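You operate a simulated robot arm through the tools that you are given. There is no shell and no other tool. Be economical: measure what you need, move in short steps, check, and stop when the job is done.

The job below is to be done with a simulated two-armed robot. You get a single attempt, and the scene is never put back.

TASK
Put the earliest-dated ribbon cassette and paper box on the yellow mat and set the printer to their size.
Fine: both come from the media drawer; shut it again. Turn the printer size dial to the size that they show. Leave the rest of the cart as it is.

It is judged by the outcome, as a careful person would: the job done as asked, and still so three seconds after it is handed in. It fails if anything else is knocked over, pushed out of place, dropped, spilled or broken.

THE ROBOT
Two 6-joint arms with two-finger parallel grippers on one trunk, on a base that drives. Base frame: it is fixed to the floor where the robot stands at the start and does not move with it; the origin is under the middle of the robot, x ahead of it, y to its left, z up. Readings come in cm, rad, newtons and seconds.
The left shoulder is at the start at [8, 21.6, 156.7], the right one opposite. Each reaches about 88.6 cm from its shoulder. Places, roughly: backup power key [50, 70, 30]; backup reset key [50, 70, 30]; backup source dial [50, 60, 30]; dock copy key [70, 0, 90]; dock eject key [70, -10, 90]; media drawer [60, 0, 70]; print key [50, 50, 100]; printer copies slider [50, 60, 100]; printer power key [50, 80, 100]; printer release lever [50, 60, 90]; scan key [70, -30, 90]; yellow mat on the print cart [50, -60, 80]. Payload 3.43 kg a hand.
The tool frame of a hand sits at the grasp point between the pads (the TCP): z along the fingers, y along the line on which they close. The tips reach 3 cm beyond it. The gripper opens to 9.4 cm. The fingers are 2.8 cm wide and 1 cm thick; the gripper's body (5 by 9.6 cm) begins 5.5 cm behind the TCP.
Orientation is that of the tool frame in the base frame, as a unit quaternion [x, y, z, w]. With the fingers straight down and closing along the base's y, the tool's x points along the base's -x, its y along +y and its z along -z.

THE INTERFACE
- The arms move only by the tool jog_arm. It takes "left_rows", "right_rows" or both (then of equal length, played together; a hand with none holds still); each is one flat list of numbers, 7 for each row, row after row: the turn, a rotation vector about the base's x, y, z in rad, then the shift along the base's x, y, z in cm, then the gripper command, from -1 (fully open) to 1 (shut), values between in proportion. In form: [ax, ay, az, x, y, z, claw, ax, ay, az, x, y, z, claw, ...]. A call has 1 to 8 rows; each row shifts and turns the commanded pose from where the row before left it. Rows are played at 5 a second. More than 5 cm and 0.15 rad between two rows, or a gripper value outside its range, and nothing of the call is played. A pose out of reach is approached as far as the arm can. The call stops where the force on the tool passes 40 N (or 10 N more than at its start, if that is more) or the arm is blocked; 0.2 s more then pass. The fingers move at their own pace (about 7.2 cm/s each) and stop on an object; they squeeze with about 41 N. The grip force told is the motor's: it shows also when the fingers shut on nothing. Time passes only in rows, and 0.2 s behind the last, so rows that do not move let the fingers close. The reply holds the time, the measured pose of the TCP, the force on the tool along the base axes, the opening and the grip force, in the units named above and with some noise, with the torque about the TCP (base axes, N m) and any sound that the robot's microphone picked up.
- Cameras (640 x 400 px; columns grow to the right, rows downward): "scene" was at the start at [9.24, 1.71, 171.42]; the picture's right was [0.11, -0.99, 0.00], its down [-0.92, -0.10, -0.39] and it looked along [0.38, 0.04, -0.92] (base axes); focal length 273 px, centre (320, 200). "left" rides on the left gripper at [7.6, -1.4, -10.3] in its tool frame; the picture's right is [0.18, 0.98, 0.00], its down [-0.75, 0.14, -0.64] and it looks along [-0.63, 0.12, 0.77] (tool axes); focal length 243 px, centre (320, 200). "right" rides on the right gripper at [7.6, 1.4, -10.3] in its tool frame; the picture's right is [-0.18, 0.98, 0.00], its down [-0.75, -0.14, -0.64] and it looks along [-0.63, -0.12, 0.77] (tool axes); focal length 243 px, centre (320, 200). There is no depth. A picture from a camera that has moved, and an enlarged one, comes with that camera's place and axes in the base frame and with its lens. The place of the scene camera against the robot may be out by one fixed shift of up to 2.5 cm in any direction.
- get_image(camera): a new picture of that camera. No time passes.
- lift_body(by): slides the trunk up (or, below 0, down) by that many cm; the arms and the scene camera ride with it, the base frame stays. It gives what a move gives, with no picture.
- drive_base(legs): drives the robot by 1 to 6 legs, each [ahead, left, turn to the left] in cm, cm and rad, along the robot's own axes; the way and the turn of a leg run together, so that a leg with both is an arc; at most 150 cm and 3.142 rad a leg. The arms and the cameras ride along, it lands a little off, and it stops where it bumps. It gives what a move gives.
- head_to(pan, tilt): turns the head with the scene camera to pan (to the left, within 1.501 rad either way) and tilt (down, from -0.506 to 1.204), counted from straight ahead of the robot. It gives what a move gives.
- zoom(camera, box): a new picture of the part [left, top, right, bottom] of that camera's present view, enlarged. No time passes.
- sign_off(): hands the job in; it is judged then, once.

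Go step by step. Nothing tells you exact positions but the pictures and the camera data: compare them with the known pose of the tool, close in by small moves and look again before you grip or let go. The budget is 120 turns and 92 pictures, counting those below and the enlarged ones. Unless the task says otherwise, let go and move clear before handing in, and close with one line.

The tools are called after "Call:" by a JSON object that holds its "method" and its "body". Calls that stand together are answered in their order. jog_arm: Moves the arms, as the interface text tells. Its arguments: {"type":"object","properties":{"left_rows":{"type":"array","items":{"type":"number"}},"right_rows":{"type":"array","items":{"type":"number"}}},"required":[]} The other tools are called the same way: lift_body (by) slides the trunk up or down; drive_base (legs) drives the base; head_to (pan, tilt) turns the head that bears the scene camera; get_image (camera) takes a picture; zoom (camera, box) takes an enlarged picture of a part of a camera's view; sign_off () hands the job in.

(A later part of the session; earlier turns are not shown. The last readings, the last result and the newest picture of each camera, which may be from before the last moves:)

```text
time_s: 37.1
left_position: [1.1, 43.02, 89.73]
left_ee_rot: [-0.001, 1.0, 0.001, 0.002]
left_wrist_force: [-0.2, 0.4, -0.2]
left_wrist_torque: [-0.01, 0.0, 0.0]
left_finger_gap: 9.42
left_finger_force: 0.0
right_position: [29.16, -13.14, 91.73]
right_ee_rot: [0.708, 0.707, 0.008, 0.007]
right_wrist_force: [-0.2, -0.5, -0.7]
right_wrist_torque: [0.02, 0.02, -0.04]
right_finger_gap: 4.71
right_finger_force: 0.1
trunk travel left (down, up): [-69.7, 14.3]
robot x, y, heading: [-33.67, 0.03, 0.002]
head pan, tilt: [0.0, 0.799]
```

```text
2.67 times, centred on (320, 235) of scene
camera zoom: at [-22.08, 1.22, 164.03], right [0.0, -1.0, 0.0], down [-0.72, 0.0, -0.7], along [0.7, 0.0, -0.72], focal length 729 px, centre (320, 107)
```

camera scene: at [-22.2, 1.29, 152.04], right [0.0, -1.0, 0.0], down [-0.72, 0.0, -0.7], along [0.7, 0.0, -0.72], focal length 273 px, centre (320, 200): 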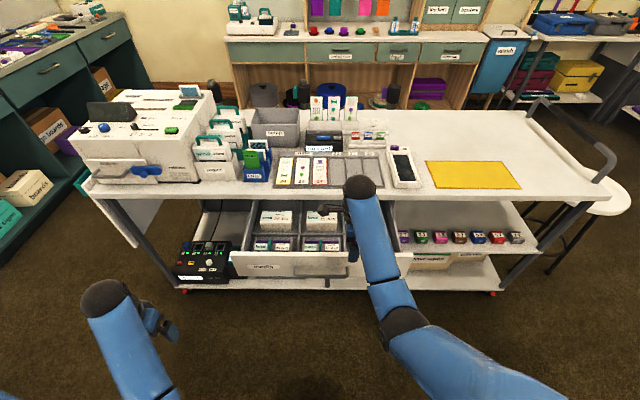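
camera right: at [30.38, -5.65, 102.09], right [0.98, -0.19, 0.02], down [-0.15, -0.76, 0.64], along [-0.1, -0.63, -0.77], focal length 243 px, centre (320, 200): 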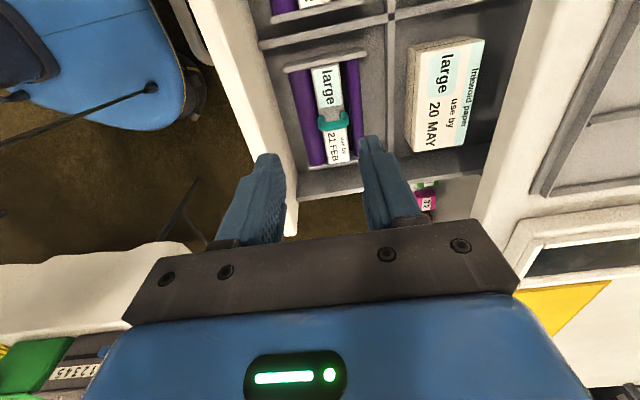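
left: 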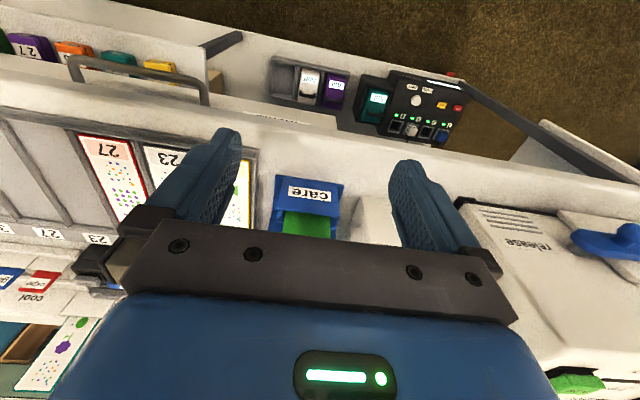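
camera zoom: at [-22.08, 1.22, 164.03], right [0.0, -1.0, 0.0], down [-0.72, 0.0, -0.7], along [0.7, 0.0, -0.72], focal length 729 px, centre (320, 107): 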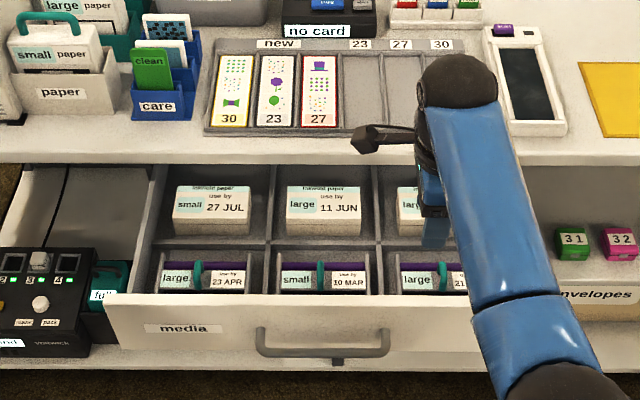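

The teal arch is about 3.6 cm wide along x, which suits the present closing direction. I go above it and down to just over it.

Call:
{"method": "jog_arm", "body": {"right_rows": [0, 0, 0, 1.4, -3.6, 0, -0.2, 0, 0, 0, 0, 0, -4, -0.2, 0, 0, 0, 0, 0, -4, -0.2, 0, 0, 0, 0, 0, -4, -0.2]}}

Call:
{"method": "get_image", "body": {"camera": "right"}}

```text
time_s: 38.1
left_position: [1.02, 43.01, 89.65]
left_ee_rot: [-0.001, 1.0, 0.001, 0.002]
left_wrist_force: [-0.1, -0.2, -0.2]
left_wrist_torque: [-0.01, -0.03, 0.01]
left_finger_gap: 9.4
left_finger_force: 0.1
right_position: [30.34, -16.74, 79.87]
right_ee_rot: [0.708, 0.707, 0.009, 0.007]
right_wrist_force: [-0.4, -0.4, -0.6]
right_wrist_torque: [0.01, 0.02, 0.02]
right_finger_gap: 5.66
right_finger_force: 0.0
trunk travel left (down, up): [-69.7, 14.3]
robot x, y, heading: [-33.83, 0.37, 0.002]
head pan, tilt: [0.0, 0.799]
```

```text
61 pictures are left
camera right: at [31.56, -9.17, 90.14], right [0.98, -0.19, 0.02], down [-0.16, -0.76, 0.64], along [-0.1, -0.63, -0.77], focal length 243 px, centre (320, 200)
```

right: 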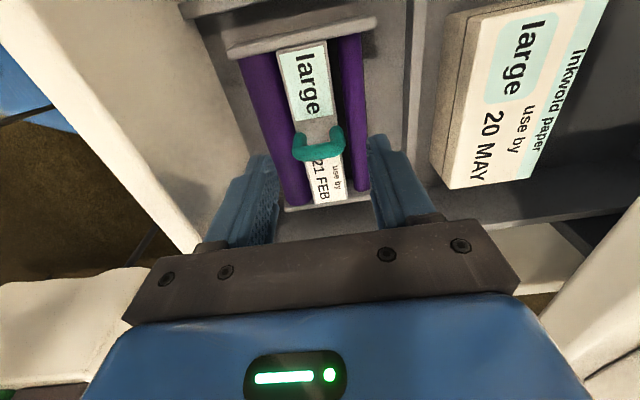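

Well lined up. I descend in small steps around the handle and close.

Call:
{"method": "jog_arm", "body": {"right_rows": [0, 0, 0, 0.1, -0.3, -2, -0.2, 0, 0, 0, 0, 0, -1.5, -0.2, 0, 0, 0, 0, 0, -1.2, -0.2]}}

Call:
{"method": "get_image", "body": {"camera": "right"}}

```text
time_s: 38.9
left_position: [0.83, 42.95, 89.72]
left_ee_rot: [-0.001, 1.0, 0.001, 0.003]
left_wrist_force: [0.4, -0.2, 0.6]
left_wrist_torque: [0.0, 0.0, -0.01]
left_finger_gap: 9.38
left_finger_force: 0.1
right_position: [30.46, -17.09, 76.88]
right_ee_rot: [0.707, 0.707, 0.016, 0.013]
right_wrist_force: [-2.9, 1.4, 24.7]
right_wrist_torque: [-0.08, 0.98, -0.05]
right_finger_gap: 5.83
right_finger_force: 1.5
right hand out of reach, approached as far as the arm can: row 2, 3
trunk travel left (down, up): [-69.7, 14.3]
robot x, y, heading: [-33.92, -0.09, 0.005]
head pan, tilt: [0.0, 0.799]
stopped in row 3 (right hand): the force on the tool passed its limit at 45 N (the readings are from after the stop); the commanded pose is now the measured one
```

```text
60 pictures are left
camera right: at [31.54, -9.45, 87.38], right [0.98, -0.19, 0.04], down [-0.17, -0.76, 0.63], along [-0.08, -0.63, -0.77], focal length 243 px, centre (320, 200)
```

right: 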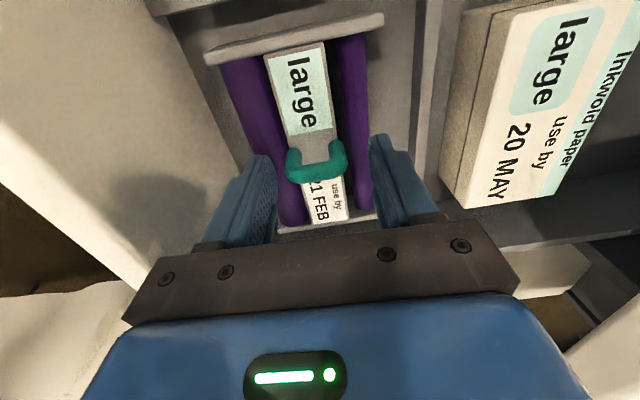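

The tips touched something (probably the spool) at z≈74, and the arm is near full stretch. I rise, lower the trunk for better reach, straighten the hand and narrow the opening.

Call:
{"method": "jog_arm", "body": {"right_rows": [0, 0, 0, 0, 0, 4, -0.2, 0, 0.04, 0, 0, 0, 4, 0.08]}}

Call:
{"method": "lift_body", "body": {"by": -6}}

Call:
{"method": "get_image", "body": {"camera": "right"}}

```text
time_s: 39.5
left_position: [1.04, 43.12, 89.64]
left_ee_rot: [-0.001, 1.0, -0.001, 0.002]
left_wrist_force: [0.3, -0.9, -0.5]
left_wrist_torque: [-0.02, 0.01, 0.02]
left_finger_gap: 9.39
left_finger_force: 0.1
right_position: [30.23, -17.08, 84.73]
right_ee_rot: [0.708, 0.706, 0.0, -0.003]
right_wrist_force: [0.4, -0.5, -0.9]
right_wrist_torque: [-0.02, -0.02, 0.02]
right_finger_gap: 4.31
right_finger_force: 0.0
trunk travel left (down, up): [-69.7, 14.3]
robot x, y, heading: [-33.52, 0.42, 0.005]
head pan, tilt: [0.0, 0.799]
```

```text
time_s: 40.5
left_position: [1.09, 42.95, 83.62]
left_ee_rot: [-0.001, 1.0, 0.0, 0.003]
left_wrist_force: [-0.1, 0.5, -0.2]
left_wrist_torque: [0.01, 0.0, 0.01]
left_finger_gap: 9.39
left_finger_force: 0.0
right_position: [30.45, -17.07, 78.76]
right_ee_rot: [0.708, 0.706, 0.001, -0.001]
right_wrist_force: [-1.1, 0.0, 0.0]
right_wrist_torque: [0.01, 0.02, -0.04]
right_finger_gap: 4.32
right_finger_force: 0.0
trunk travel left (down, up): [-63.7, 20.3]
robot x, y, heading: [-33.49, 0.43, 0.006]
head pan, tilt: [0.0, 0.799]
```

```text
59 pictures are left
camera right: at [31.94, -9.49, 89.02], right [0.98, -0.19, 0.0], down [-0.14, -0.76, 0.64], along [-0.12, -0.63, -0.77], focal length 243 px, centre (320, 200)
```

right: 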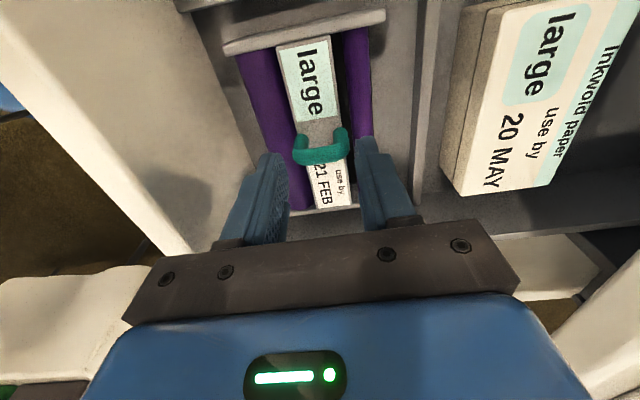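

Aligned. I descend gently with the fingers right beside the handle.

Call:
{"method": "jog_arm", "body": {"right_rows": [0, 0, 0, 0.15, -0.1, -1, 0, 0, 0, 0, 0, 0, -1, 0, 0, 0, 0, 0, 0, -1, 0, 0, 0, 0, 0, 0, -0.7, 0]}}

Call:
{"method": "get_image", "body": {"camera": "right"}}

```text
time_s: 41.3
left_position: [0.93, 42.96, 83.73]
left_ee_rot: [0.0, 1.0, 0.0, 0.002]
left_wrist_force: [1.2, 0.2, 0.6]
left_wrist_torque: [-0.02, 0.01, 0.04]
left_finger_gap: 9.43
left_finger_force: 0.1
right_position: [31.18, -17.06, 77.03]
right_ee_rot: [0.707, 0.707, 0.007, 0.006]
right_wrist_force: [-2.4, -0.4, 22.9]
right_wrist_torque: [-0.07, 0.74, 0.04]
right_finger_gap: 4.89
right_finger_force: 1.5
trunk travel left (down, up): [-63.7, 20.3]
robot x, y, heading: [-33.73, -0.03, 0.001]
head pan, tilt: [0.0, 0.799]
stopped in row 4 (right hand): the force on the tool passed its limit at 45 N (the readings are from after the stop); the commanded pose is now the measured one
```

```text
58 pictures are left
camera right: at [32.57, -9.54, 87.25], right [0.98, -0.19, 0.02], down [-0.15, -0.75, 0.64], along [-0.11, -0.63, -0.77], focal length 243 px, centre (320, 200)
```

right: 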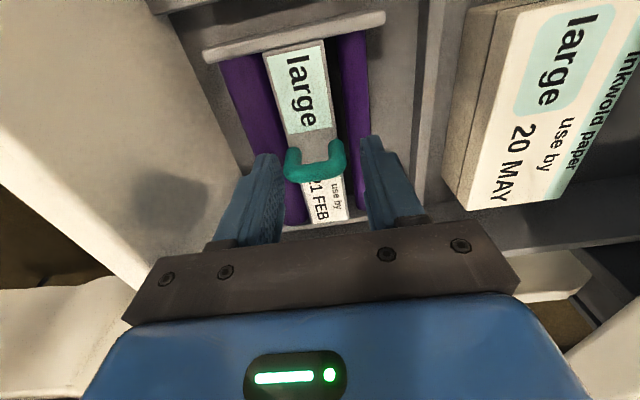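

The handle's top works out at z≈75.7, y≈-16.4, so the tips already reach ~1.7 cm below it. I ease up slightly, shift 0.5 cm and close.

Call:
{"method": "jog_arm", "body": {"right_rows": [0, 0.013, 0, -0.4, 0.5, 0.4, 0, 0, 0, 0, 0, 0, 0, 1, 0, 0, 0, 0, 0, 0, 1, 0, 0, 0, 0, 0, 0, 1]}}

Call:
{"method": "get_image", "body": {"camera": "right"}}

```text
time_s: 42.3
left_position: [1.06, 42.91, 83.77]
left_ee_rot: [0.0, 1.0, 0.0, 0.003]
left_wrist_force: [-0.2, 0.6, -0.2]
left_wrist_torque: [-0.02, -0.02, 0.06]
left_finger_gap: 9.4
left_finger_force: 0.1
right_position: [30.53, -16.73, 76.89]
right_ee_rot: [0.708, 0.706, 0.0, -0.001]
right_wrist_force: [0.9, -5.0, 11.2]
right_wrist_torque: [-0.03, 0.28, 0.01]
right_finger_gap: 3.52
right_finger_force: 41.2
trunk travel left (down, up): [-63.7, 20.3]
robot x, y, heading: [-34.27, 0.0, 0.002]
head pan, tilt: [0.0, 0.799]
```

```text
57 pictures are left
camera right: at [32.21, -9.17, 87.19], right [0.98, -0.19, 0.0], down [-0.14, -0.75, 0.64], along [-0.12, -0.63, -0.77], focal length 243 px, centre (320, 200)
```

right: 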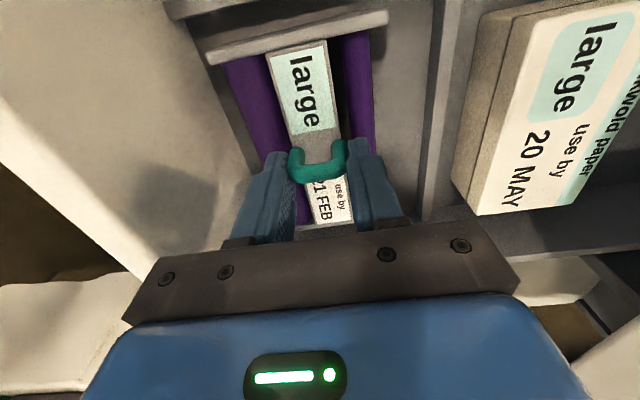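

Gap 3.5 cm with full force: the handle is held. I lift a little to test.

Call:
{"method": "jog_arm", "body": {"right_rows": [0, 0, 0, 0, 0, 1, 1, 0, 0, 0, 0, 0, 1, 1, 0, 0, 0, 0, 0, 1.5, 1]}}

Call:
{"method": "get_image", "body": {"camera": "right"}}

```text
time_s: 43.1
left_position: [1.17, 43.01, 83.59]
left_ee_rot: [-0.001, 1.0, 0.001, 0.003]
left_wrist_force: [0.7, 0.1, -0.3]
left_wrist_torque: [-0.02, 0.01, 0.0]
left_finger_gap: 9.41
left_finger_force: 0.1
right_position: [30.68, -16.67, 80.24]
right_ee_rot: [0.708, 0.706, 0.0, -0.002]
right_wrist_force: [-0.7, 0.0, -1.6]
right_wrist_torque: [0.0, 0.0, -0.01]
right_finger_gap: 3.52
right_finger_force: 41.2
trunk travel left (down, up): [-63.7, 20.3]
robot x, y, heading: [-33.62, 0.08, 0.004]
head pan, tilt: [0.0, 0.799]
```

```text
56 pictures are left
camera right: at [32.25, -9.11, 90.57], right [0.98, -0.19, 0.0], down [-0.14, -0.75, 0.64], along [-0.12, -0.63, -0.77], focal length 243 px, centre (320, 200)
```

right: 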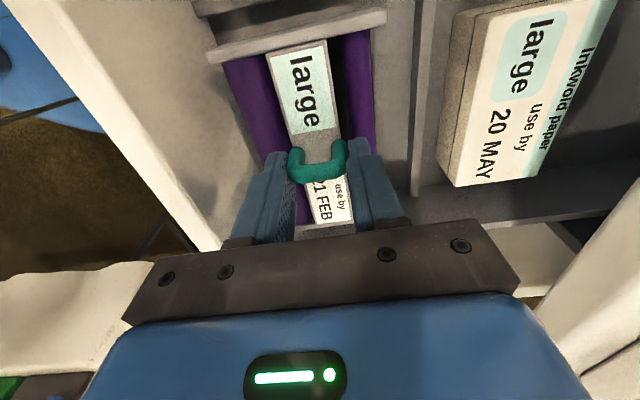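

The cassette is held firmly and hangs level. I raise the trunk, then drive right and ahead so the mat comes within reach.

Call:
{"method": "lift_body", "body": {"by": 16}}

Call:
{"method": "get_image", "body": {"camera": "scene"}}

```text
time_s: 45.0
left_position: [1.16, 42.86, 99.62]
left_ee_rot: [0.0, 1.0, 0.0, 0.001]
left_wrist_force: [-0.6, 0.5, -0.3]
left_wrist_torque: [-0.04, -0.01, 0.02]
left_finger_gap: 9.38
left_finger_force: 0.0
right_position: [30.8, -16.78, 96.26]
right_ee_rot: [0.707, 0.707, 0.0, -0.003]
right_wrist_force: [0.3, -0.6, -2.7]
right_wrist_torque: [-0.01, 0.0, 0.02]
right_finger_gap: 3.46
right_finger_force: 41.0
trunk travel left (down, up): [-79.7, 4.3]
robot x, y, heading: [-34.09, 0.14, -0.0]
head pan, tilt: [0.0, 0.799]
```

```text
55 pictures are left
camera scene: at [-22.19, 1.26, 174.04], right [0.0, -1.0, 0.0], down [-0.72, 0.0, -0.7], along [0.7, 0.0, -0.72], focal length 273 px, centre (320, 200)
```

scene: 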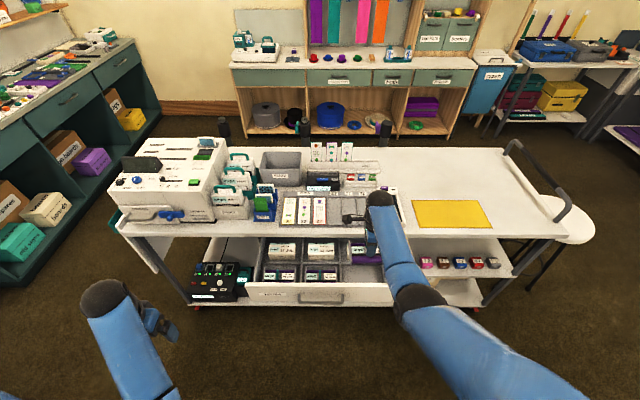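

Call:
{"method": "drive_base", "body": {"legs": [[0, -45, 0], [18, 0, 0]]}}

Call:
{"method": "get_image", "body": {"camera": "right"}}

Call:
{"method": "get_image", "body": {"camera": "scene"}}

```text
time_s: 47.1
left_position: [1.72, 10.37, 99.85]
left_ee_rot: [0.005, 1.0, 0.002, 0.003]
left_wrist_force: [0.8, 0.4, 0.4]
left_wrist_torque: [0.01, -0.01, 0.02]
left_finger_gap: 9.4
left_finger_force: 0.0
right_position: [30.81, -49.55, 96.38]
right_ee_rot: [0.711, 0.703, 0.001, -0.002]
right_wrist_force: [0.3, -0.8, -2.3]
right_wrist_torque: [0.01, -0.02, 0.0]
right_finger_gap: 3.49
right_finger_force: 40.9
trunk travel left (down, up): [-79.7, 4.3]
robot x, y, heading: [-33.42, -31.57, -0.013]
head pan, tilt: [0.0, 0.799]
stopped in leg 1: the robot was blocked; the commanded pose is now the measured one
```

```text
54 pictures are left
camera right: at [32.33, -42.01, 106.67], right [0.98, -0.2, 0.0], down [-0.15, -0.76, 0.64], along [-0.13, -0.63, -0.77], focal length 243 px, centre (320, 200)
```

right: 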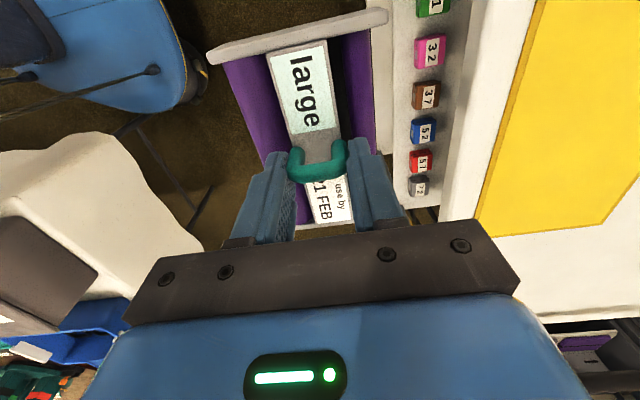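

```text
53 pictures are left
camera scene: at [-22.16, -31.26, 174.07], right [-0.01, -1.0, 0.0], down [-0.72, 0.01, -0.7], along [0.7, -0.01, -0.72], focal length 273 px, centre (320, 200)
```

scene: 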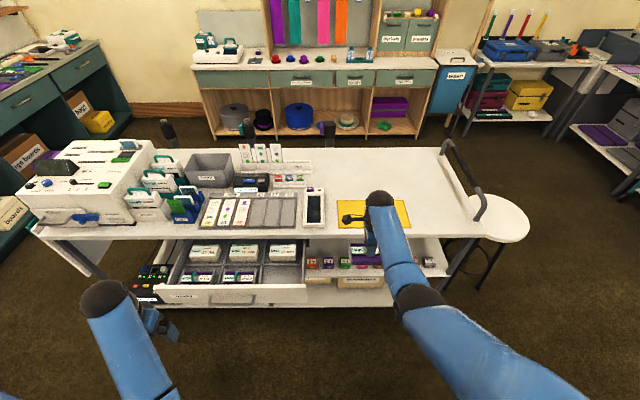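

The drive stopped early: something stands to the robot's right. I look there before moving.

Call:
{"method": "head_to", "body": {"pan": -1.2, "tilt": 0.9}}

Call:
{"method": "get_image", "body": {"camera": "scene"}}

```text
time_s: 48.5
left_position: [1.79, 10.54, 99.75]
left_ee_rot: [0.005, 1.0, 0.001, 0.002]
left_wrist_force: [-0.5, 0.5, 0.0]
left_wrist_torque: [0.05, 0.01, -0.04]
left_finger_gap: 9.39
left_finger_force: 0.1
right_position: [30.87, -49.35, 96.2]
right_ee_rot: [0.711, 0.703, 0.001, -0.002]
right_wrist_force: [-0.4, -1.2, -1.7]
right_wrist_torque: [0.01, 0.01, -0.07]
right_finger_gap: 3.47
right_finger_force: 41.0
trunk travel left (down, up): [-79.7, 4.3]
robot x, y, heading: [-33.12, -31.7, -0.012]
head pan, tilt: [-1.201, 0.901]
```

```text
52 pictures are left
camera scene: at [-27.27, -37.91, 173.26], right [-0.94, -0.35, 0.0], down [-0.28, 0.73, -0.62], along [0.22, -0.58, -0.78], focal length 273 px, centre (320, 200)
```

scene: 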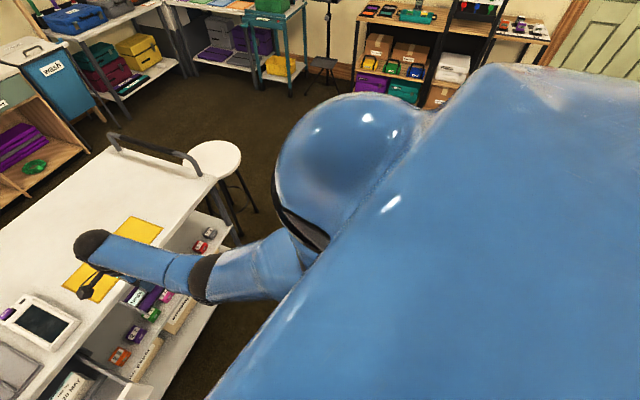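

A piece of furniture stands to the right; I won't go further that way. From here I move 1.5 cm left and then 13 cm ahead, enough to reach the mat.

Call:
{"method": "drive_base", "body": {"legs": [[0, 1.5, 0], [13.5, 0, 0]]}}

Call:
{"method": "head_to", "body": {"pan": -0.3, "tilt": 0.9}}

Call:
{"method": "get_image", "body": {"camera": "right"}}

Call:
{"method": "get_image", "body": {"camera": "scene"}}

```text
time_s: 50.2
left_position: [14.78, 11.88, 99.81]
left_ee_rot: [0.005, 1.0, 0.001, 0.002]
left_wrist_force: [0.9, 0.7, -0.3]
left_wrist_torque: [0.0, -0.05, 0.0]
left_finger_gap: 9.42
left_finger_force: 0.1
right_position: [43.71, -47.89, 96.52]
right_ee_rot: [0.711, 0.703, 0.002, -0.001]
right_wrist_force: [-0.6, 0.1, -0.9]
right_wrist_torque: [-0.01, 0.0, 0.03]
right_finger_gap: 3.46
right_finger_force: 40.8
trunk travel left (down, up): [-79.7, 4.3]
robot x, y, heading: [-20.0, -30.29, -0.007]
head pan, tilt: [-1.201, 0.901]
```

```text
time_s: 51.4
left_position: [15.1, 11.9, 99.68]
left_ee_rot: [0.004, 1.0, 0.001, 0.002]
left_wrist_force: [0.9, 0.4, -0.5]
left_wrist_torque: [0.02, -0.03, 0.0]
left_finger_gap: 9.4
left_finger_force: 0.0
right_position: [44.06, -47.98, 96.29]
right_ee_rot: [0.712, 0.703, 0.001, -0.002]
right_wrist_force: [0.3, 0.2, -1.4]
right_wrist_torque: [-0.03, -0.02, -0.02]
right_finger_gap: 3.48
right_finger_force: 40.8
trunk travel left (down, up): [-79.7, 4.3]
robot x, y, heading: [-19.86, -30.61, -0.006]
head pan, tilt: [-0.3, 0.901]
```

```text
51 pictures are left
camera right: at [45.67, -40.37, 106.62], right [0.98, -0.2, 0.0], down [-0.15, -0.75, 0.64], along [-0.13, -0.63, -0.77], focal length 243 px, centre (320, 200)
```

right: 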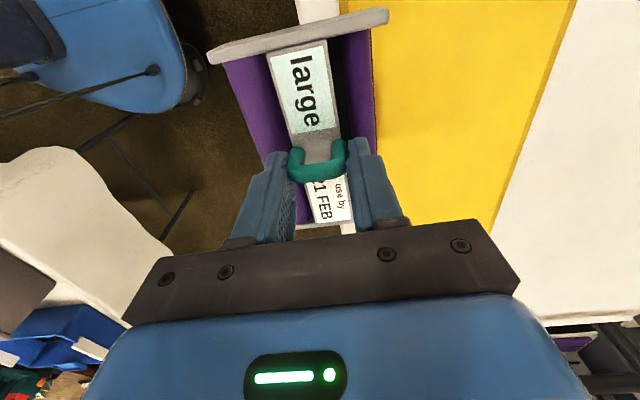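

```text
50 pictures are left
camera scene: at [-9.63, -31.72, 173.27], right [-0.31, -0.95, 0.0], down [-0.75, 0.24, -0.62], along [0.59, -0.19, -0.78], focal length 273 px, centre (320, 200)
```

scene: 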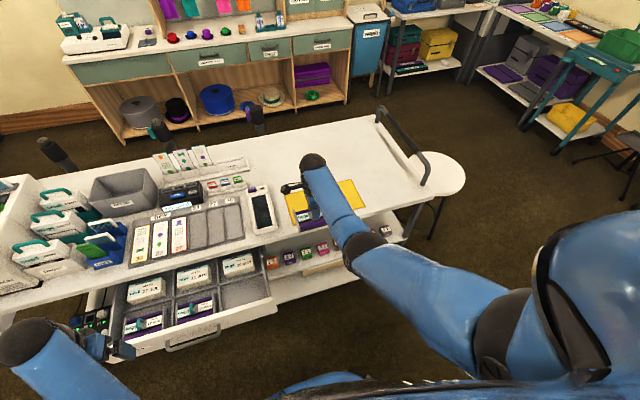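

The mat spans x≈50.5–67, y≈-42 to -75. I lower the trunk while raising the hand, so the arm can stretch out over the mat.

Call:
{"method": "jog_arm", "body": {"right_rows": [0, 0, 0, 0, 0, 3, 1, 0, 0, 0, 0, 0, 4, 1, 0, 0, 0, 0, 0, 4, 1]}}

Call:
{"method": "lift_body", "body": {"by": -11}}

Call:
{"method": "jog_arm", "body": {"right_rows": [0, 0, 0, 0, 0, 3, 1, 0, 0, 0, 0, 0, 3, 1, 0, 0, 0, 0, 0, 3, 1]}}

Call:
{"method": "lift_body", "body": {"by": -9}}

Call:
{"method": "jog_arm", "body": {"right_rows": [0, 0, 0, 3, -0.6, 0, 1, 0, 0, 0, 3, -0.6, 0, 1, 0, 0, 0, 3, -0.6, 0, 1, 0, 0, 0, 3, -0.6, 0, 1]}}

Call:
{"method": "get_image", "body": {"camera": "right"}}

Call:
{"method": "get_image", "body": {"camera": "scene"}}

```text
time_s: 52.2
left_position: [15.06, 11.98, 99.62]
left_ee_rot: [0.005, 1.0, 0.0, 0.001]
left_wrist_force: [0.3, 0.7, 0.1]
left_wrist_torque: [0.0, -0.02, 0.01]
left_finger_gap: 9.42
left_finger_force: 0.0
right_position: [44.01, -47.86, 107.39]
right_ee_rot: [0.711, 0.703, -0.001, -0.002]
right_wrist_force: [-0.4, 0.0, -2.3]
right_wrist_torque: [-0.03, 0.0, 0.02]
right_finger_gap: 3.46
right_finger_force: 41.0
trunk travel left (down, up): [-79.7, 4.3]
robot x, y, heading: [-20.27, -30.64, -0.002]
head pan, tilt: [-0.3, 0.901]
```

```text
time_s: 53.6
left_position: [15.24, 11.89, 88.56]
left_ee_rot: [0.005, 1.0, 0.001, 0.001]
left_wrist_force: [0.2, 0.1, 0.0]
left_wrist_torque: [0.01, 0.02, 0.02]
left_finger_gap: 9.43
left_finger_force: 0.0
right_position: [44.13, -48.02, 96.38]
right_ee_rot: [0.711, 0.703, 0.0, -0.002]
right_wrist_force: [0.4, 0.3, -1.3]
right_wrist_torque: [-0.02, -0.01, -0.01]
right_finger_gap: 3.48
right_finger_force: 41.0
trunk travel left (down, up): [-68.7, 15.3]
robot x, y, heading: [-20.37, -30.28, -0.011]
head pan, tilt: [-0.3, 0.901]
```

```text
time_s: 54.4
left_position: [15.14, 12.06, 88.67]
left_ee_rot: [0.004, 1.0, 0.0, 0.001]
left_wrist_force: [-1.1, 0.2, 0.2]
left_wrist_torque: [0.0, -0.02, -0.02]
left_finger_gap: 9.4
left_finger_force: 0.0
right_position: [46.76, -47.96, 103.13]
right_ee_rot: [0.711, 0.703, -0.001, -0.001]
right_wrist_force: [-0.1, -0.2, -2.9]
right_wrist_torque: [0.0, -0.03, 0.0]
right_finger_gap: 3.48
right_finger_force: 40.7
right hand out of reach, approached as far as the arm can: row 2, 3
trunk travel left (down, up): [-68.7, 15.3]
robot x, y, heading: [-20.25, -30.35, -0.007]
head pan, tilt: [-0.3, 0.901]
```

```text
time_s: 55.6
left_position: [15.07, 11.94, 79.62]
left_ee_rot: [0.005, 1.0, 0.001, 0.001]
left_wrist_force: [0.3, 0.1, 0.0]
left_wrist_torque: [-0.03, 0.04, 0.0]
left_finger_gap: 9.4
left_finger_force: 0.0
right_position: [46.81, -47.93, 94.12]
right_ee_rot: [0.71, 0.704, 0.0, -0.002]
right_wrist_force: [0.3, -0.1, -1.6]
right_wrist_torque: [0.03, 0.04, 0.01]
right_finger_gap: 3.49
right_finger_force: 41.2
trunk travel left (down, up): [-59.7, 24.3]
robot x, y, heading: [-20.46, -30.26, -0.004]
head pan, tilt: [-0.3, 0.901]
```

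```text
time_s: 56.6
left_position: [15.12, 11.91, 79.72]
left_ee_rot: [0.004, 1.0, 0.002, 0.002]
left_wrist_force: [-0.4, -0.6, 0.3]
left_wrist_torque: [0.0, 0.02, -0.02]
left_finger_gap: 9.41
left_finger_force: 0.0
right_position: [54.97, -50.33, 94.44]
right_ee_rot: [0.711, 0.703, 0.001, -0.001]
right_wrist_force: [-0.6, -0.2, -1.7]
right_wrist_torque: [0.0, -0.01, -0.04]
right_finger_gap: 3.48
right_finger_force: 41.6
right hand out of reach, approached as far as the arm can: row 3, 4
trunk travel left (down, up): [-59.7, 24.3]
robot x, y, heading: [-20.38, -30.61, -0.007]
head pan, tilt: [-0.3, 0.901]
```

```text
49 pictures are left
camera right: at [56.56, -42.84, 104.79], right [0.98, -0.2, 0.0], down [-0.15, -0.75, 0.64], along [-0.13, -0.63, -0.77], focal length 243 px, centre (320, 200)
```

right: 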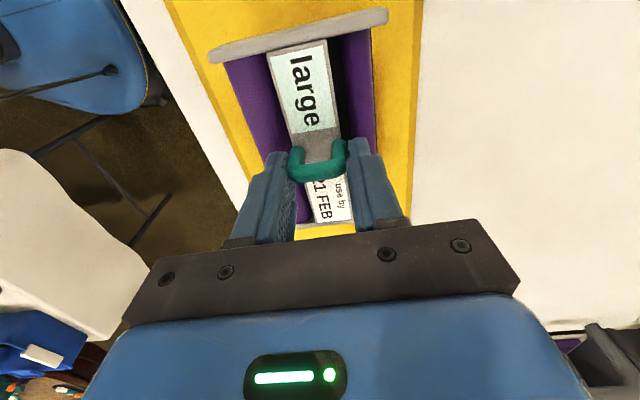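

```text
48 pictures are left
camera scene: at [-9.52, -31.74, 153.25], right [-0.3, -0.95, 0.0], down [-0.75, 0.24, -0.62], along [0.59, -0.19, -0.78], focal length 273 px, centre (320, 200)
```

scene: 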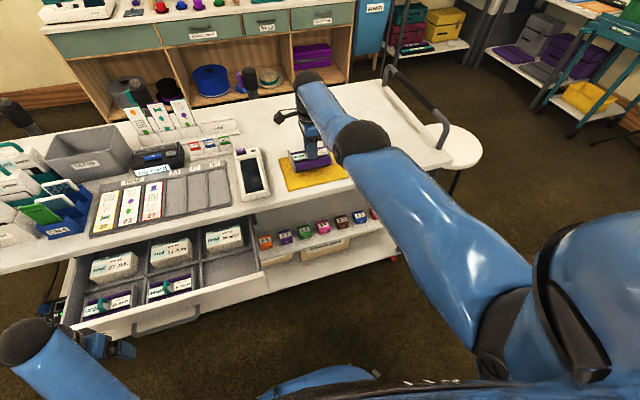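

From three views the table top works out at z≈85.4 and the mat at x 46.5–62.7, y -39.5 to -69.5. I shift the cassette toward the mat's left part and begin lowering.

Call:
{"method": "jog_arm", "body": {"right_rows": [0, 0, 0, -1.3, 3.2, 0, 1, 0, 0, 0, 0, 0, -2, 1]}}

Call:
{"method": "get_image", "body": {"camera": "right"}}

Call:
{"method": "zoom", "body": {"camera": "scene", "box": [220, 90, 380, 220]}}

```text
time_s: 57.2
left_position: [15.05, 11.89, 79.6]
left_ee_rot: [0.004, 1.0, 0.001, 0.001]
left_wrist_force: [0.0, 1.2, -0.1]
left_wrist_torque: [0.0, -0.05, 0.01]
left_finger_gap: 9.41
left_finger_force: 0.1
right_position: [53.76, -47.14, 92.59]
right_ee_rot: [0.712, 0.702, 0.0, -0.002]
right_wrist_force: [-0.4, -0.6, -1.3]
right_wrist_torque: [-0.04, 0.01, 0.01]
right_finger_gap: 3.46
right_finger_force: 41.0
trunk travel left (down, up): [-59.7, 24.3]
robot x, y, heading: [-20.36, -30.23, -0.012]
head pan, tilt: [-0.3, 0.901]
```

```text
47 pictures are left
camera right: at [55.26, -39.62, 102.85], right [0.98, -0.2, 0.0], down [-0.15, -0.75, 0.64], along [-0.13, -0.63, -0.77], focal length 243 px, centre (320, 200)
```

right: 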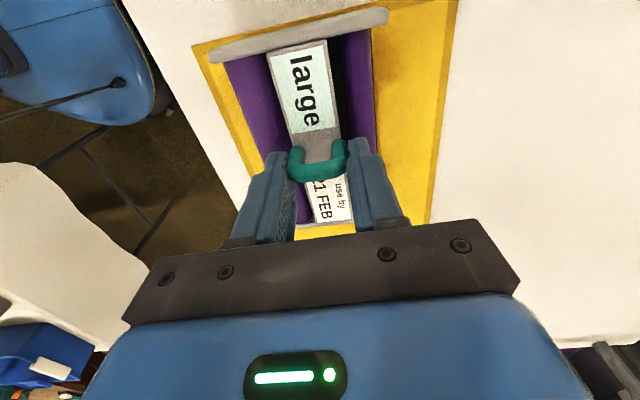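

```text
3.08 times, centred on (300, 155) of scene
camera zoom: at [-9.47, -31.73, 153.26], right [-0.3, -0.95, 0.0], down [-0.75, 0.24, -0.62], along [0.59, -0.19, -0.78], focal length 841 px, centre (382, 338)
```

zoom: 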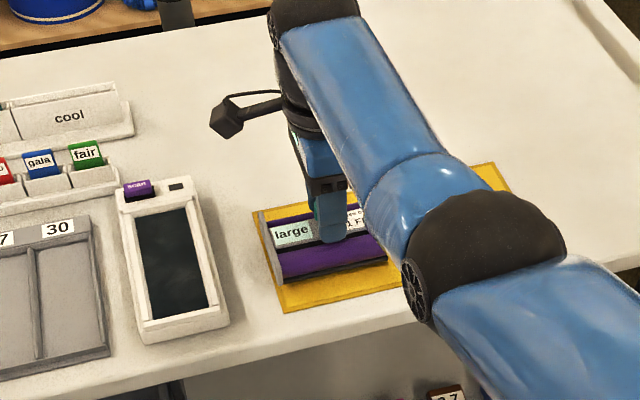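

The cassette is over the mat, close to its left end. I nudge it 0.8 cm inward and lower gently to contact.

Call:
{"method": "jog_arm", "body": {"right_rows": [0, 0, 0, 0.8, -0.8, -0.8, 1, 0, 0, 0, 0, 0, -0.8, 1, 0, 0, 0, 0, 0, -0.6, 1]}}

Call:
{"method": "zoom", "body": {"camera": "scene", "box": [260, 120, 360, 200]}}

```text
time_s: 58.0
left_position: [14.97, 12.01, 79.75]
left_ee_rot: [0.004, 1.0, 0.0, 0.002]
left_wrist_force: [0.2, -0.7, 0.0]
left_wrist_torque: [0.01, 0.0, -0.01]
left_finger_gap: 9.4
left_finger_force: 0.0
right_position: [54.19, -47.74, 91.27]
right_ee_rot: [0.711, 0.703, 0.006, 0.003]
right_wrist_force: [11.1, -2.5, 37.8]
right_wrist_torque: [-0.15, 0.79, 0.02]
right_finger_gap: 3.52
right_finger_force: 40.9
right hand out of reach, approached as far as the arm can: row 3
trunk travel left (down, up): [-59.7, 24.3]
robot x, y, heading: [-20.4, -30.52, -0.005]
head pan, tilt: [-0.3, 0.901]
```

```text
5.00 times, centred on (310, 160) of scene
camera zoom: at [-9.88, -31.55, 153.36], right [-0.3, -0.95, 0.0], down [-0.74, 0.24, -0.62], along [0.59, -0.19, -0.78], focal length 1367 px, centre (370, 400)
```

zoom: 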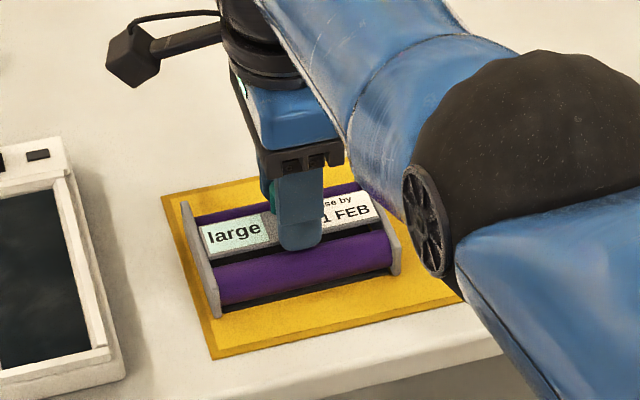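

It rests on the mat (38 N upward). I relieve the push, open, and rise.

Call:
{"method": "jog_arm", "body": {"right_rows": [0, 0, 0, 0, 0, 0.7, 1, 0, 0, 0, 0, 0, 0, 0.1, 0, 0, 0, 0, 0, 0, 0, 0, 0, 0, 0, 0, 0, 0]}}

Call:
{"method": "jog_arm", "body": {"right_rows": [0, 0, 0, 0, 0, 1.5, 0, 0, 0, 0, 0, 0, 3, 0, 0, 0, 0, 0, 0, 3, 0]}}

Call:
{"method": "get_image", "body": {"camera": "right"}}

```text
time_s: 59.0
left_position: [14.76, 11.96, 79.62]
left_ee_rot: [0.004, 1.0, 0.0, 0.002]
left_wrist_force: [-0.1, -0.8, -0.4]
left_wrist_torque: [-0.01, -0.02, 0.0]
left_finger_gap: 9.38
left_finger_force: 0.0
right_position: [53.67, -47.81, 91.18]
right_ee_rot: [0.71, 0.704, 0.0, 0.0]
right_wrist_force: [-4.5, 1.6, 11.9]
right_wrist_torque: [-0.04, -0.06, 0.0]
right_finger_gap: 4.42
right_finger_force: 0.0
trunk travel left (down, up): [-59.7, 24.3]
robot x, y, heading: [-20.37, -30.36, -0.008]
head pan, tilt: [-0.3, 0.901]
```

```text
time_s: 59.9
left_position: [14.97, 11.97, 79.67]
left_ee_rot: [0.004, 1.0, 0.0, 0.002]
left_wrist_force: [0.7, 1.4, 0.0]
left_wrist_torque: [-0.02, 0.01, -0.03]
left_finger_gap: 9.41
left_finger_force: 0.1
right_position: [53.86, -47.71, 98.71]
right_ee_rot: [0.711, 0.703, 0.0, -0.002]
right_wrist_force: [0.0, 0.6, -0.8]
right_wrist_torque: [-0.03, 0.0, 0.03]
right_finger_gap: 4.7
right_finger_force: 0.1
trunk travel left (down, up): [-59.7, 24.3]
robot x, y, heading: [-20.27, -30.16, -0.008]
head pan, tilt: [-0.3, 0.901]
```

```text
44 pictures are left
camera right: at [55.47, -40.29, 109.05], right [0.98, -0.2, 0.0], down [-0.15, -0.75, 0.64], along [-0.13, -0.63, -0.77], focal length 243 px, centre (320, 200)
```

right: 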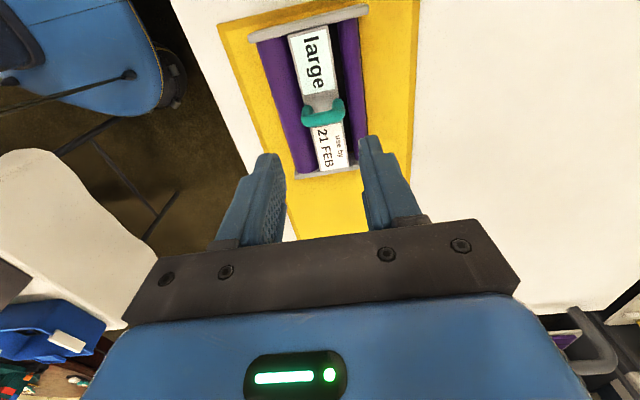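

The cassette stands well on the mat. Now back to the drawer for the paper box: I retract and drive back the way I came.

Call:
{"method": "jog_arm", "body": {"right_rows": [0, 0, 0, -2.5, 0, 2, -0.5, 0, 0, 0, -2.5, 0, 1, -0.5, 0, 0, 0, -2.5, 0, 0, -0.5]}}

Call:
{"method": "drive_base", "body": {"legs": [[-12, 0, 0], [0, 31, 0]]}}

Call:
{"method": "get_image", "body": {"camera": "right"}}

```text
time_s: 60.6
left_position: [15.2, 12.01, 79.67]
left_ee_rot: [0.004, 1.0, 0.001, 0.001]
left_wrist_force: [-0.4, -0.2, -0.1]
left_wrist_torque: [-0.02, -0.02, -0.01]
left_finger_gap: 9.39
left_finger_force: 0.1
right_position: [50.42, -47.6, 99.91]
right_ee_rot: [0.711, 0.703, 0.0, -0.002]
right_wrist_force: [-0.1, 0.4, 0.0]
right_wrist_torque: [-0.02, 0.01, -0.01]
right_finger_gap: 7.04
right_finger_force: 0.0
right hand out of reach, approached as far as the arm can: row 2, 3
trunk travel left (down, up): [-59.7, 24.3]
robot x, y, heading: [-20.28, -30.76, 0.0]
head pan, tilt: [-0.3, 0.901]
```

```text
time_s: 63.6
left_position: [3.3, 42.84, 79.67]
left_ee_rot: [0.004, 1.0, 0.001, 0.0]
left_wrist_force: [-0.4, 0.3, 0.4]
left_wrist_torque: [0.0, -0.03, 0.01]
left_finger_gap: 9.43
left_finger_force: 0.0
right_position: [38.85, -16.65, 99.77]
right_ee_rot: [0.711, 0.703, 0.001, -0.002]
right_wrist_force: [0.5, 0.6, -0.2]
right_wrist_torque: [0.01, 0.01, 0.0]
right_finger_gap: 7.06
right_finger_force: 0.1
trunk travel left (down, up): [-59.7, 24.3]
robot x, y, heading: [-31.74, 0.46, -0.007]
head pan, tilt: [-0.3, 0.901]
```

```text
43 pictures are left
camera right: at [40.33, -9.18, 110.18], right [0.98, -0.19, 0.0], down [-0.15, -0.75, 0.64], along [-0.13, -0.63, -0.77], focal length 243 px, centre (320, 200)
```

right: 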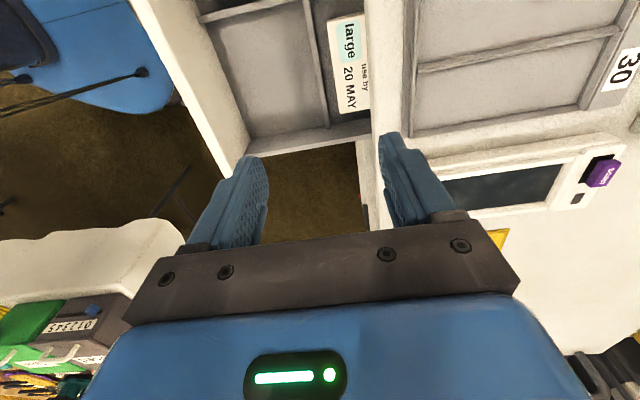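

Call:
{"method": "zoom", "body": {"camera": "right", "box": [180, 0, 440, 160]}}

Call:
{"method": "head_to", "body": {"pan": 0, "tilt": 0.8}}

Call:
{"method": "zoom", "body": {"camera": "scene", "box": [200, 150, 440, 300]}}

```text
2.46 times, centred on (310, 80) of right
camera zoom: at [40.33, -9.18, 110.18], right [0.98, -0.19, 0.0], down [-0.15, -0.75, 0.64], along [-0.13, -0.63, -0.77], focal length 597 px, centre (345, 495)
```

zoom: 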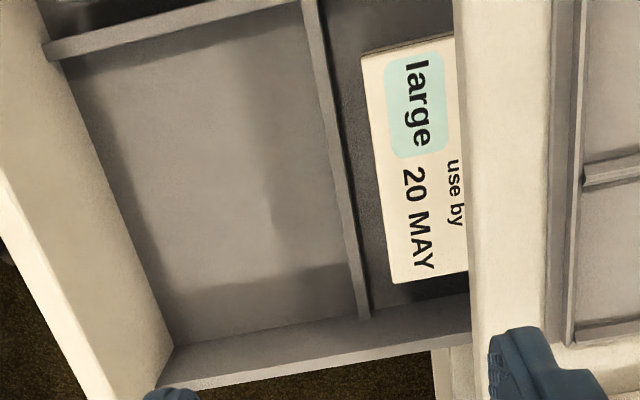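

```text
time_s: 64.4
left_position: [3.43, 43.03, 79.62]
left_ee_rot: [0.004, 1.0, 0.0, 0.002]
left_wrist_force: [-0.1, -0.2, 0.0]
left_wrist_torque: [0.02, -0.01, -0.03]
left_finger_gap: 9.41
left_finger_force: 0.0
right_position: [38.72, -16.42, 99.96]
right_ee_rot: [0.711, 0.704, 0.001, -0.002]
right_wrist_force: [-0.1, 1.0, -0.6]
right_wrist_torque: [-0.02, 0.01, 0.0]
right_finger_gap: 7.06
right_finger_force: 0.0
trunk travel left (down, up): [-59.7, 24.3]
robot x, y, heading: [-32.11, 0.55, -0.006]
head pan, tilt: [0.0, 0.799]
```

```text
2.67 times, centred on (320, 225) of scene
camera zoom: at [-20.31, 1.6, 154.05], right [-0.01, -1.0, 0.0], down [-0.72, 0.01, -0.7], along [0.7, -0.01, -0.72], focal length 729 px, centre (320, 133)
```

zoom: 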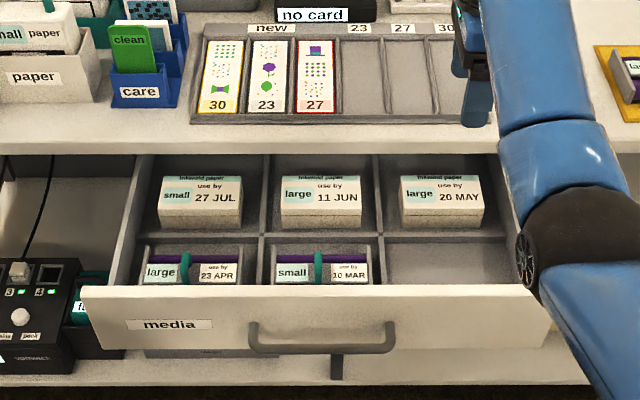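

The drawer has slid in by some 4 cm (panel's inner edge now x≈27.8), and the earlier "stop" may have been my arm's limit rather than the drawer's. I'll pinch the panel again and pull it farther out.

Call:
{"method": "jog_arm", "body": {"right_rows": [0, 0, 0, -4, 1.5, 0, 0, 0, 0, 0, -4, 1.5, 0, 0, 0, 0, 0, -3.9, 1.5, 0, 0, 0, 0, 0, 0, 0, -4, 0, 0, 0, 0, 0, 0, -4, 0, 0, 0, 0, 0, 0, -4, 0, 0, 0, 0, 0, 0, -4, 0]}}

Call:
{"method": "get_image", "body": {"camera": "right"}}

```text
time_s: 66.0
left_position: [3.6, 43.03, 79.72]
left_ee_rot: [0.004, 1.0, 0.001, 0.001]
left_wrist_force: [0.2, -0.3, 1.1]
left_wrist_torque: [0.04, 0.0, -0.03]
left_finger_gap: 9.41
left_finger_force: 0.0
right_position: [34.85, -11.0, 78.58]
right_ee_rot: [0.711, 0.703, 0.002, -0.002]
right_wrist_force: [0.2, 0.2, 0.1]
right_wrist_torque: [0.0, 0.01, 0.0]
right_finger_gap: 4.68
right_finger_force: 0.1
right hand out of reach, approached as far as the arm can: row 1, 2, 3
trunk travel left (down, up): [-59.7, 24.3]
robot x, y, heading: [-31.68, 0.61, -0.007]
head pan, tilt: [0.0, 0.799]
```

```text
40 pictures are left
camera right: at [36.38, -3.37, 88.77], right [0.98, -0.19, 0.0], down [-0.15, -0.75, 0.64], along [-0.13, -0.63, -0.77], focal length 243 px, centre (320, 200)
```

right: 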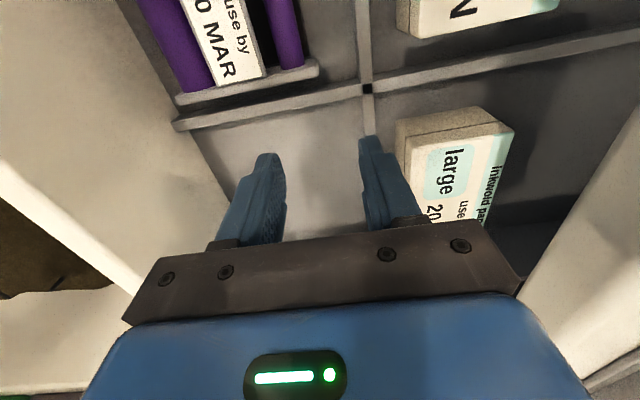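

The hand is down inside the empty cassette bay, clear of everything. I close the fingers and hook the front panel from inside to draw it outward.

Call:
{"method": "jog_arm", "body": {"right_rows": [0, 0, 0, 0, 0, 0, 1, 0, 0, 0, 0, 0, 0, 1, 0, 0, 0, -2, 0, 0, 1, 0, 0, 0, -2, 0, 0, 1, 0, 0, 0, -2, 0, 0, 1, 0, 0, 0, -2, 0, 0, 1, 0, 0, 0, -2, 0, 0, 1]}}

Call:
{"method": "get_image", "body": {"camera": "right"}}

```text
time_s: 67.6
left_position: [3.38, 43.03, 79.53]
left_ee_rot: [0.005, 1.0, 0.0, 0.002]
left_wrist_force: [0.0, 0.8, -0.2]
left_wrist_torque: [0.0, -0.03, 0.01]
left_finger_gap: 9.42
left_finger_force: 0.1
right_position: [24.77, -11.14, 78.36]
right_ee_rot: [0.711, 0.703, 0.0, -0.001]
right_wrist_force: [0.2, 0.6, 0.4]
right_wrist_torque: [0.02, 0.01, -0.02]
right_finger_gap: 0.0
right_finger_force: 32.8
trunk travel left (down, up): [-59.7, 24.3]
robot x, y, heading: [-31.92, 0.44, -0.006]
head pan, tilt: [0.0, 0.799]
```

```text
39 pictures are left
camera right: at [26.27, -3.54, 88.7], right [0.98, -0.19, 0.0], down [-0.15, -0.75, 0.64], along [-0.13, -0.63, -0.77], focal length 243 px, centre (320, 200)
```

right: 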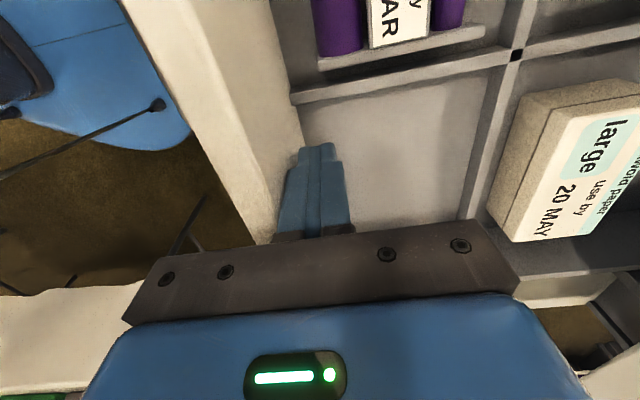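

Call:
{"method": "jog_arm", "body": {"right_rows": [0, 0, 0, -1.5, 0, 0, 1, 0, 0, 0, -1.5, 0, 0, 1, 0, 0, 0, -1.5, 0, 0, 1, 0, 0, 0, -1.5, 0, 0, 1]}}

Call:
{"method": "get_image", "body": {"camera": "right"}}

```text
time_s: 68.6
left_position: [3.39, 42.9, 79.6]
left_ee_rot: [0.004, 1.0, 0.001, 0.002]
left_wrist_force: [-0.1, -0.3, 0.4]
left_wrist_torque: [-0.02, 0.0, 0.03]
left_finger_gap: 9.39
left_finger_force: 0.1
right_position: [18.65, -10.97, 78.48]
right_ee_rot: [0.711, 0.703, 0.0, -0.002]
right_wrist_force: [1.4, 0.4, -1.1]
right_wrist_torque: [-0.01, -0.02, 0.01]
right_finger_gap: 0.0
right_finger_force: 32.5
trunk travel left (down, up): [-59.7, 24.3]
robot x, y, heading: [-31.64, 0.57, -0.007]
head pan, tilt: [0.0, 0.799]
```

```text
38 pictures are left
camera right: at [20.25, -3.45, 88.78], right [0.98, -0.19, 0.0], down [-0.15, -0.75, 0.64], along [-0.13, -0.63, -0.77], focal length 243 px, centre (320, 200)
```

right: 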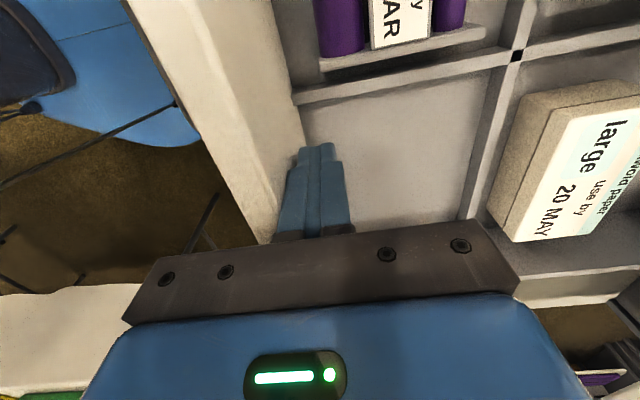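

The drawer opened 6 cm more; the box is now clear of the overhang (about x 32–40). I raise the hand by the trunk and look from above the box.

Call:
{"method": "lift_body", "body": {"by": 14}}

Call:
{"method": "jog_arm", "body": {"right_rows": [0, 0, 0, 4, 0, 0, -1, 0, 0, 0, 4, 0, 0, -1, 0, 0, 0, 4, 0, 0, -1, 0, 0, 0, 4, 0, 0, -1]}}

Call:
{"method": "get_image", "body": {"camera": "right"}}

```text
time_s: 70.2
left_position: [3.33, 43.01, 93.61]
left_ee_rot: [0.004, 1.0, 0.0, 0.002]
left_wrist_force: [0.4, -0.2, 0.1]
left_wrist_torque: [-0.06, -0.03, -0.02]
left_finger_gap: 9.43
left_finger_force: 0.0
right_position: [18.66, -10.93, 92.42]
right_ee_rot: [0.711, 0.703, 0.0, -0.001]
right_wrist_force: [-0.1, 0.7, 0.0]
right_wrist_torque: [-0.03, 0.01, -0.02]
right_finger_gap: 0.0
right_finger_force: 33.5
trunk travel left (down, up): [-73.7, 10.3]
robot x, y, heading: [-32.07, 0.35, -0.009]
head pan, tilt: [0.0, 0.799]
```

```text
time_s: 71.2
left_position: [3.49, 43.09, 93.65]
left_ee_rot: [0.004, 1.0, 0.0, 0.001]
left_wrist_force: [1.1, 0.1, 0.7]
left_wrist_torque: [0.02, 0.01, -0.02]
left_finger_gap: 9.41
left_finger_force: 0.1
right_position: [34.82, -10.72, 92.52]
right_ee_rot: [0.711, 0.703, 0.0, 0.0]
right_wrist_force: [0.3, 0.9, 0.2]
right_wrist_torque: [0.01, 0.02, 0.0]
right_finger_gap: 9.41
right_finger_force: 0.1
trunk travel left (down, up): [-73.7, 10.3]
robot x, y, heading: [-31.95, 0.81, -0.007]
head pan, tilt: [0.0, 0.799]
```

```text
37 pictures are left
camera right: at [36.51, -3.24, 102.81], right [0.98, -0.19, 0.0], down [-0.15, -0.75, 0.64], along [-0.13, -0.63, -0.77], focal length 243 px, centre (320, 200)
```

right: 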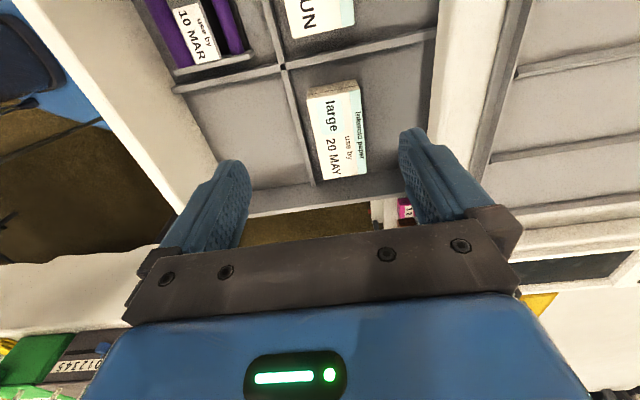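

The box is about 5.5 cm deep and centred near [36, -16]. I move above it and partway down.

Call:
{"method": "jog_arm", "body": {"right_rows": [0, 0, 0, 1.1, -5, 0, -0.8, 0, 0, 0, 0, 0, -3, -0.8, 0, 0, 0, 0, 0, -4, -0.8]}}

Call:
{"method": "get_image", "body": {"camera": "right"}}

```text
refused: row 1 steps farther than a row can; nothing moved
```

```text
36 pictures are left
camera right: at [36.51, -3.24, 102.81], right [0.98, -0.19, 0.0], down [-0.15, -0.75, 0.64], along [-0.13, -0.63, -0.77], focal length 243 px, centre (320, 200)
```

right: 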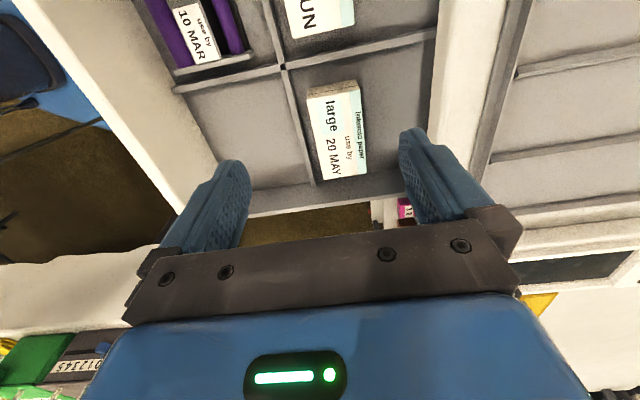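

The step was over 5 cm; I split it.

Call:
{"method": "jog_arm", "body": {"right_rows": [0, 0, 0, 0.6, -2.5, 0, -0.8, 0, 0, 0, 0.5, -2.5, 0, -0.8, 0, 0, 0, 0, 0, -3, -0.8, 0, 0, 0, 0, 0, -4, -0.8]}}

Call:
{"method": "get_image", "body": {"camera": "right"}}

```text
time_s: 72.2
left_position: [3.33, 42.9, 93.62]
left_ee_rot: [0.004, 1.0, 0.0, 0.001]
left_wrist_force: [0.1, 0.2, 0.6]
left_wrist_torque: [-0.03, -0.02, 0.01]
left_finger_gap: 9.38
left_finger_force: 0.0
right_position: [34.77, -15.85, 86.37]
right_ee_rot: [0.711, 0.703, 0.002, -0.002]
right_wrist_force: [0.3, 0.3, 0.7]
right_wrist_torque: [-0.01, 0.03, -0.02]
right_finger_gap: 8.46
right_finger_force: 0.1
right hand out of reach, approached as far as the arm can: row 4
trunk travel left (down, up): [-73.7, 10.3]
robot x, y, heading: [-32.1, 0.53, -0.005]
head pan, tilt: [0.0, 0.799]
```

```text
35 pictures are left
camera right: at [36.43, -8.38, 96.51], right [0.98, -0.19, 0.0], down [-0.15, -0.75, 0.64], along [-0.12, -0.63, -0.77], focal length 243 px, centre (320, 200)
```

right: 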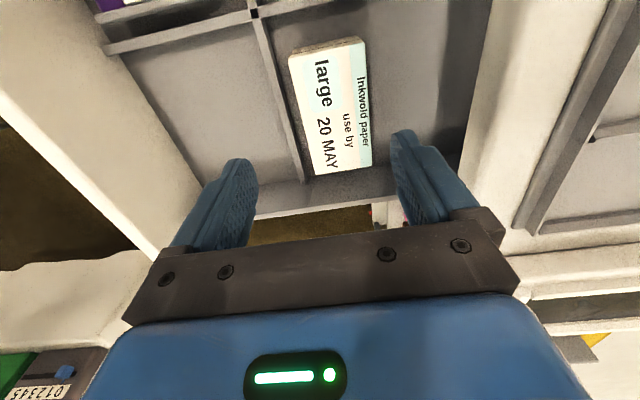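

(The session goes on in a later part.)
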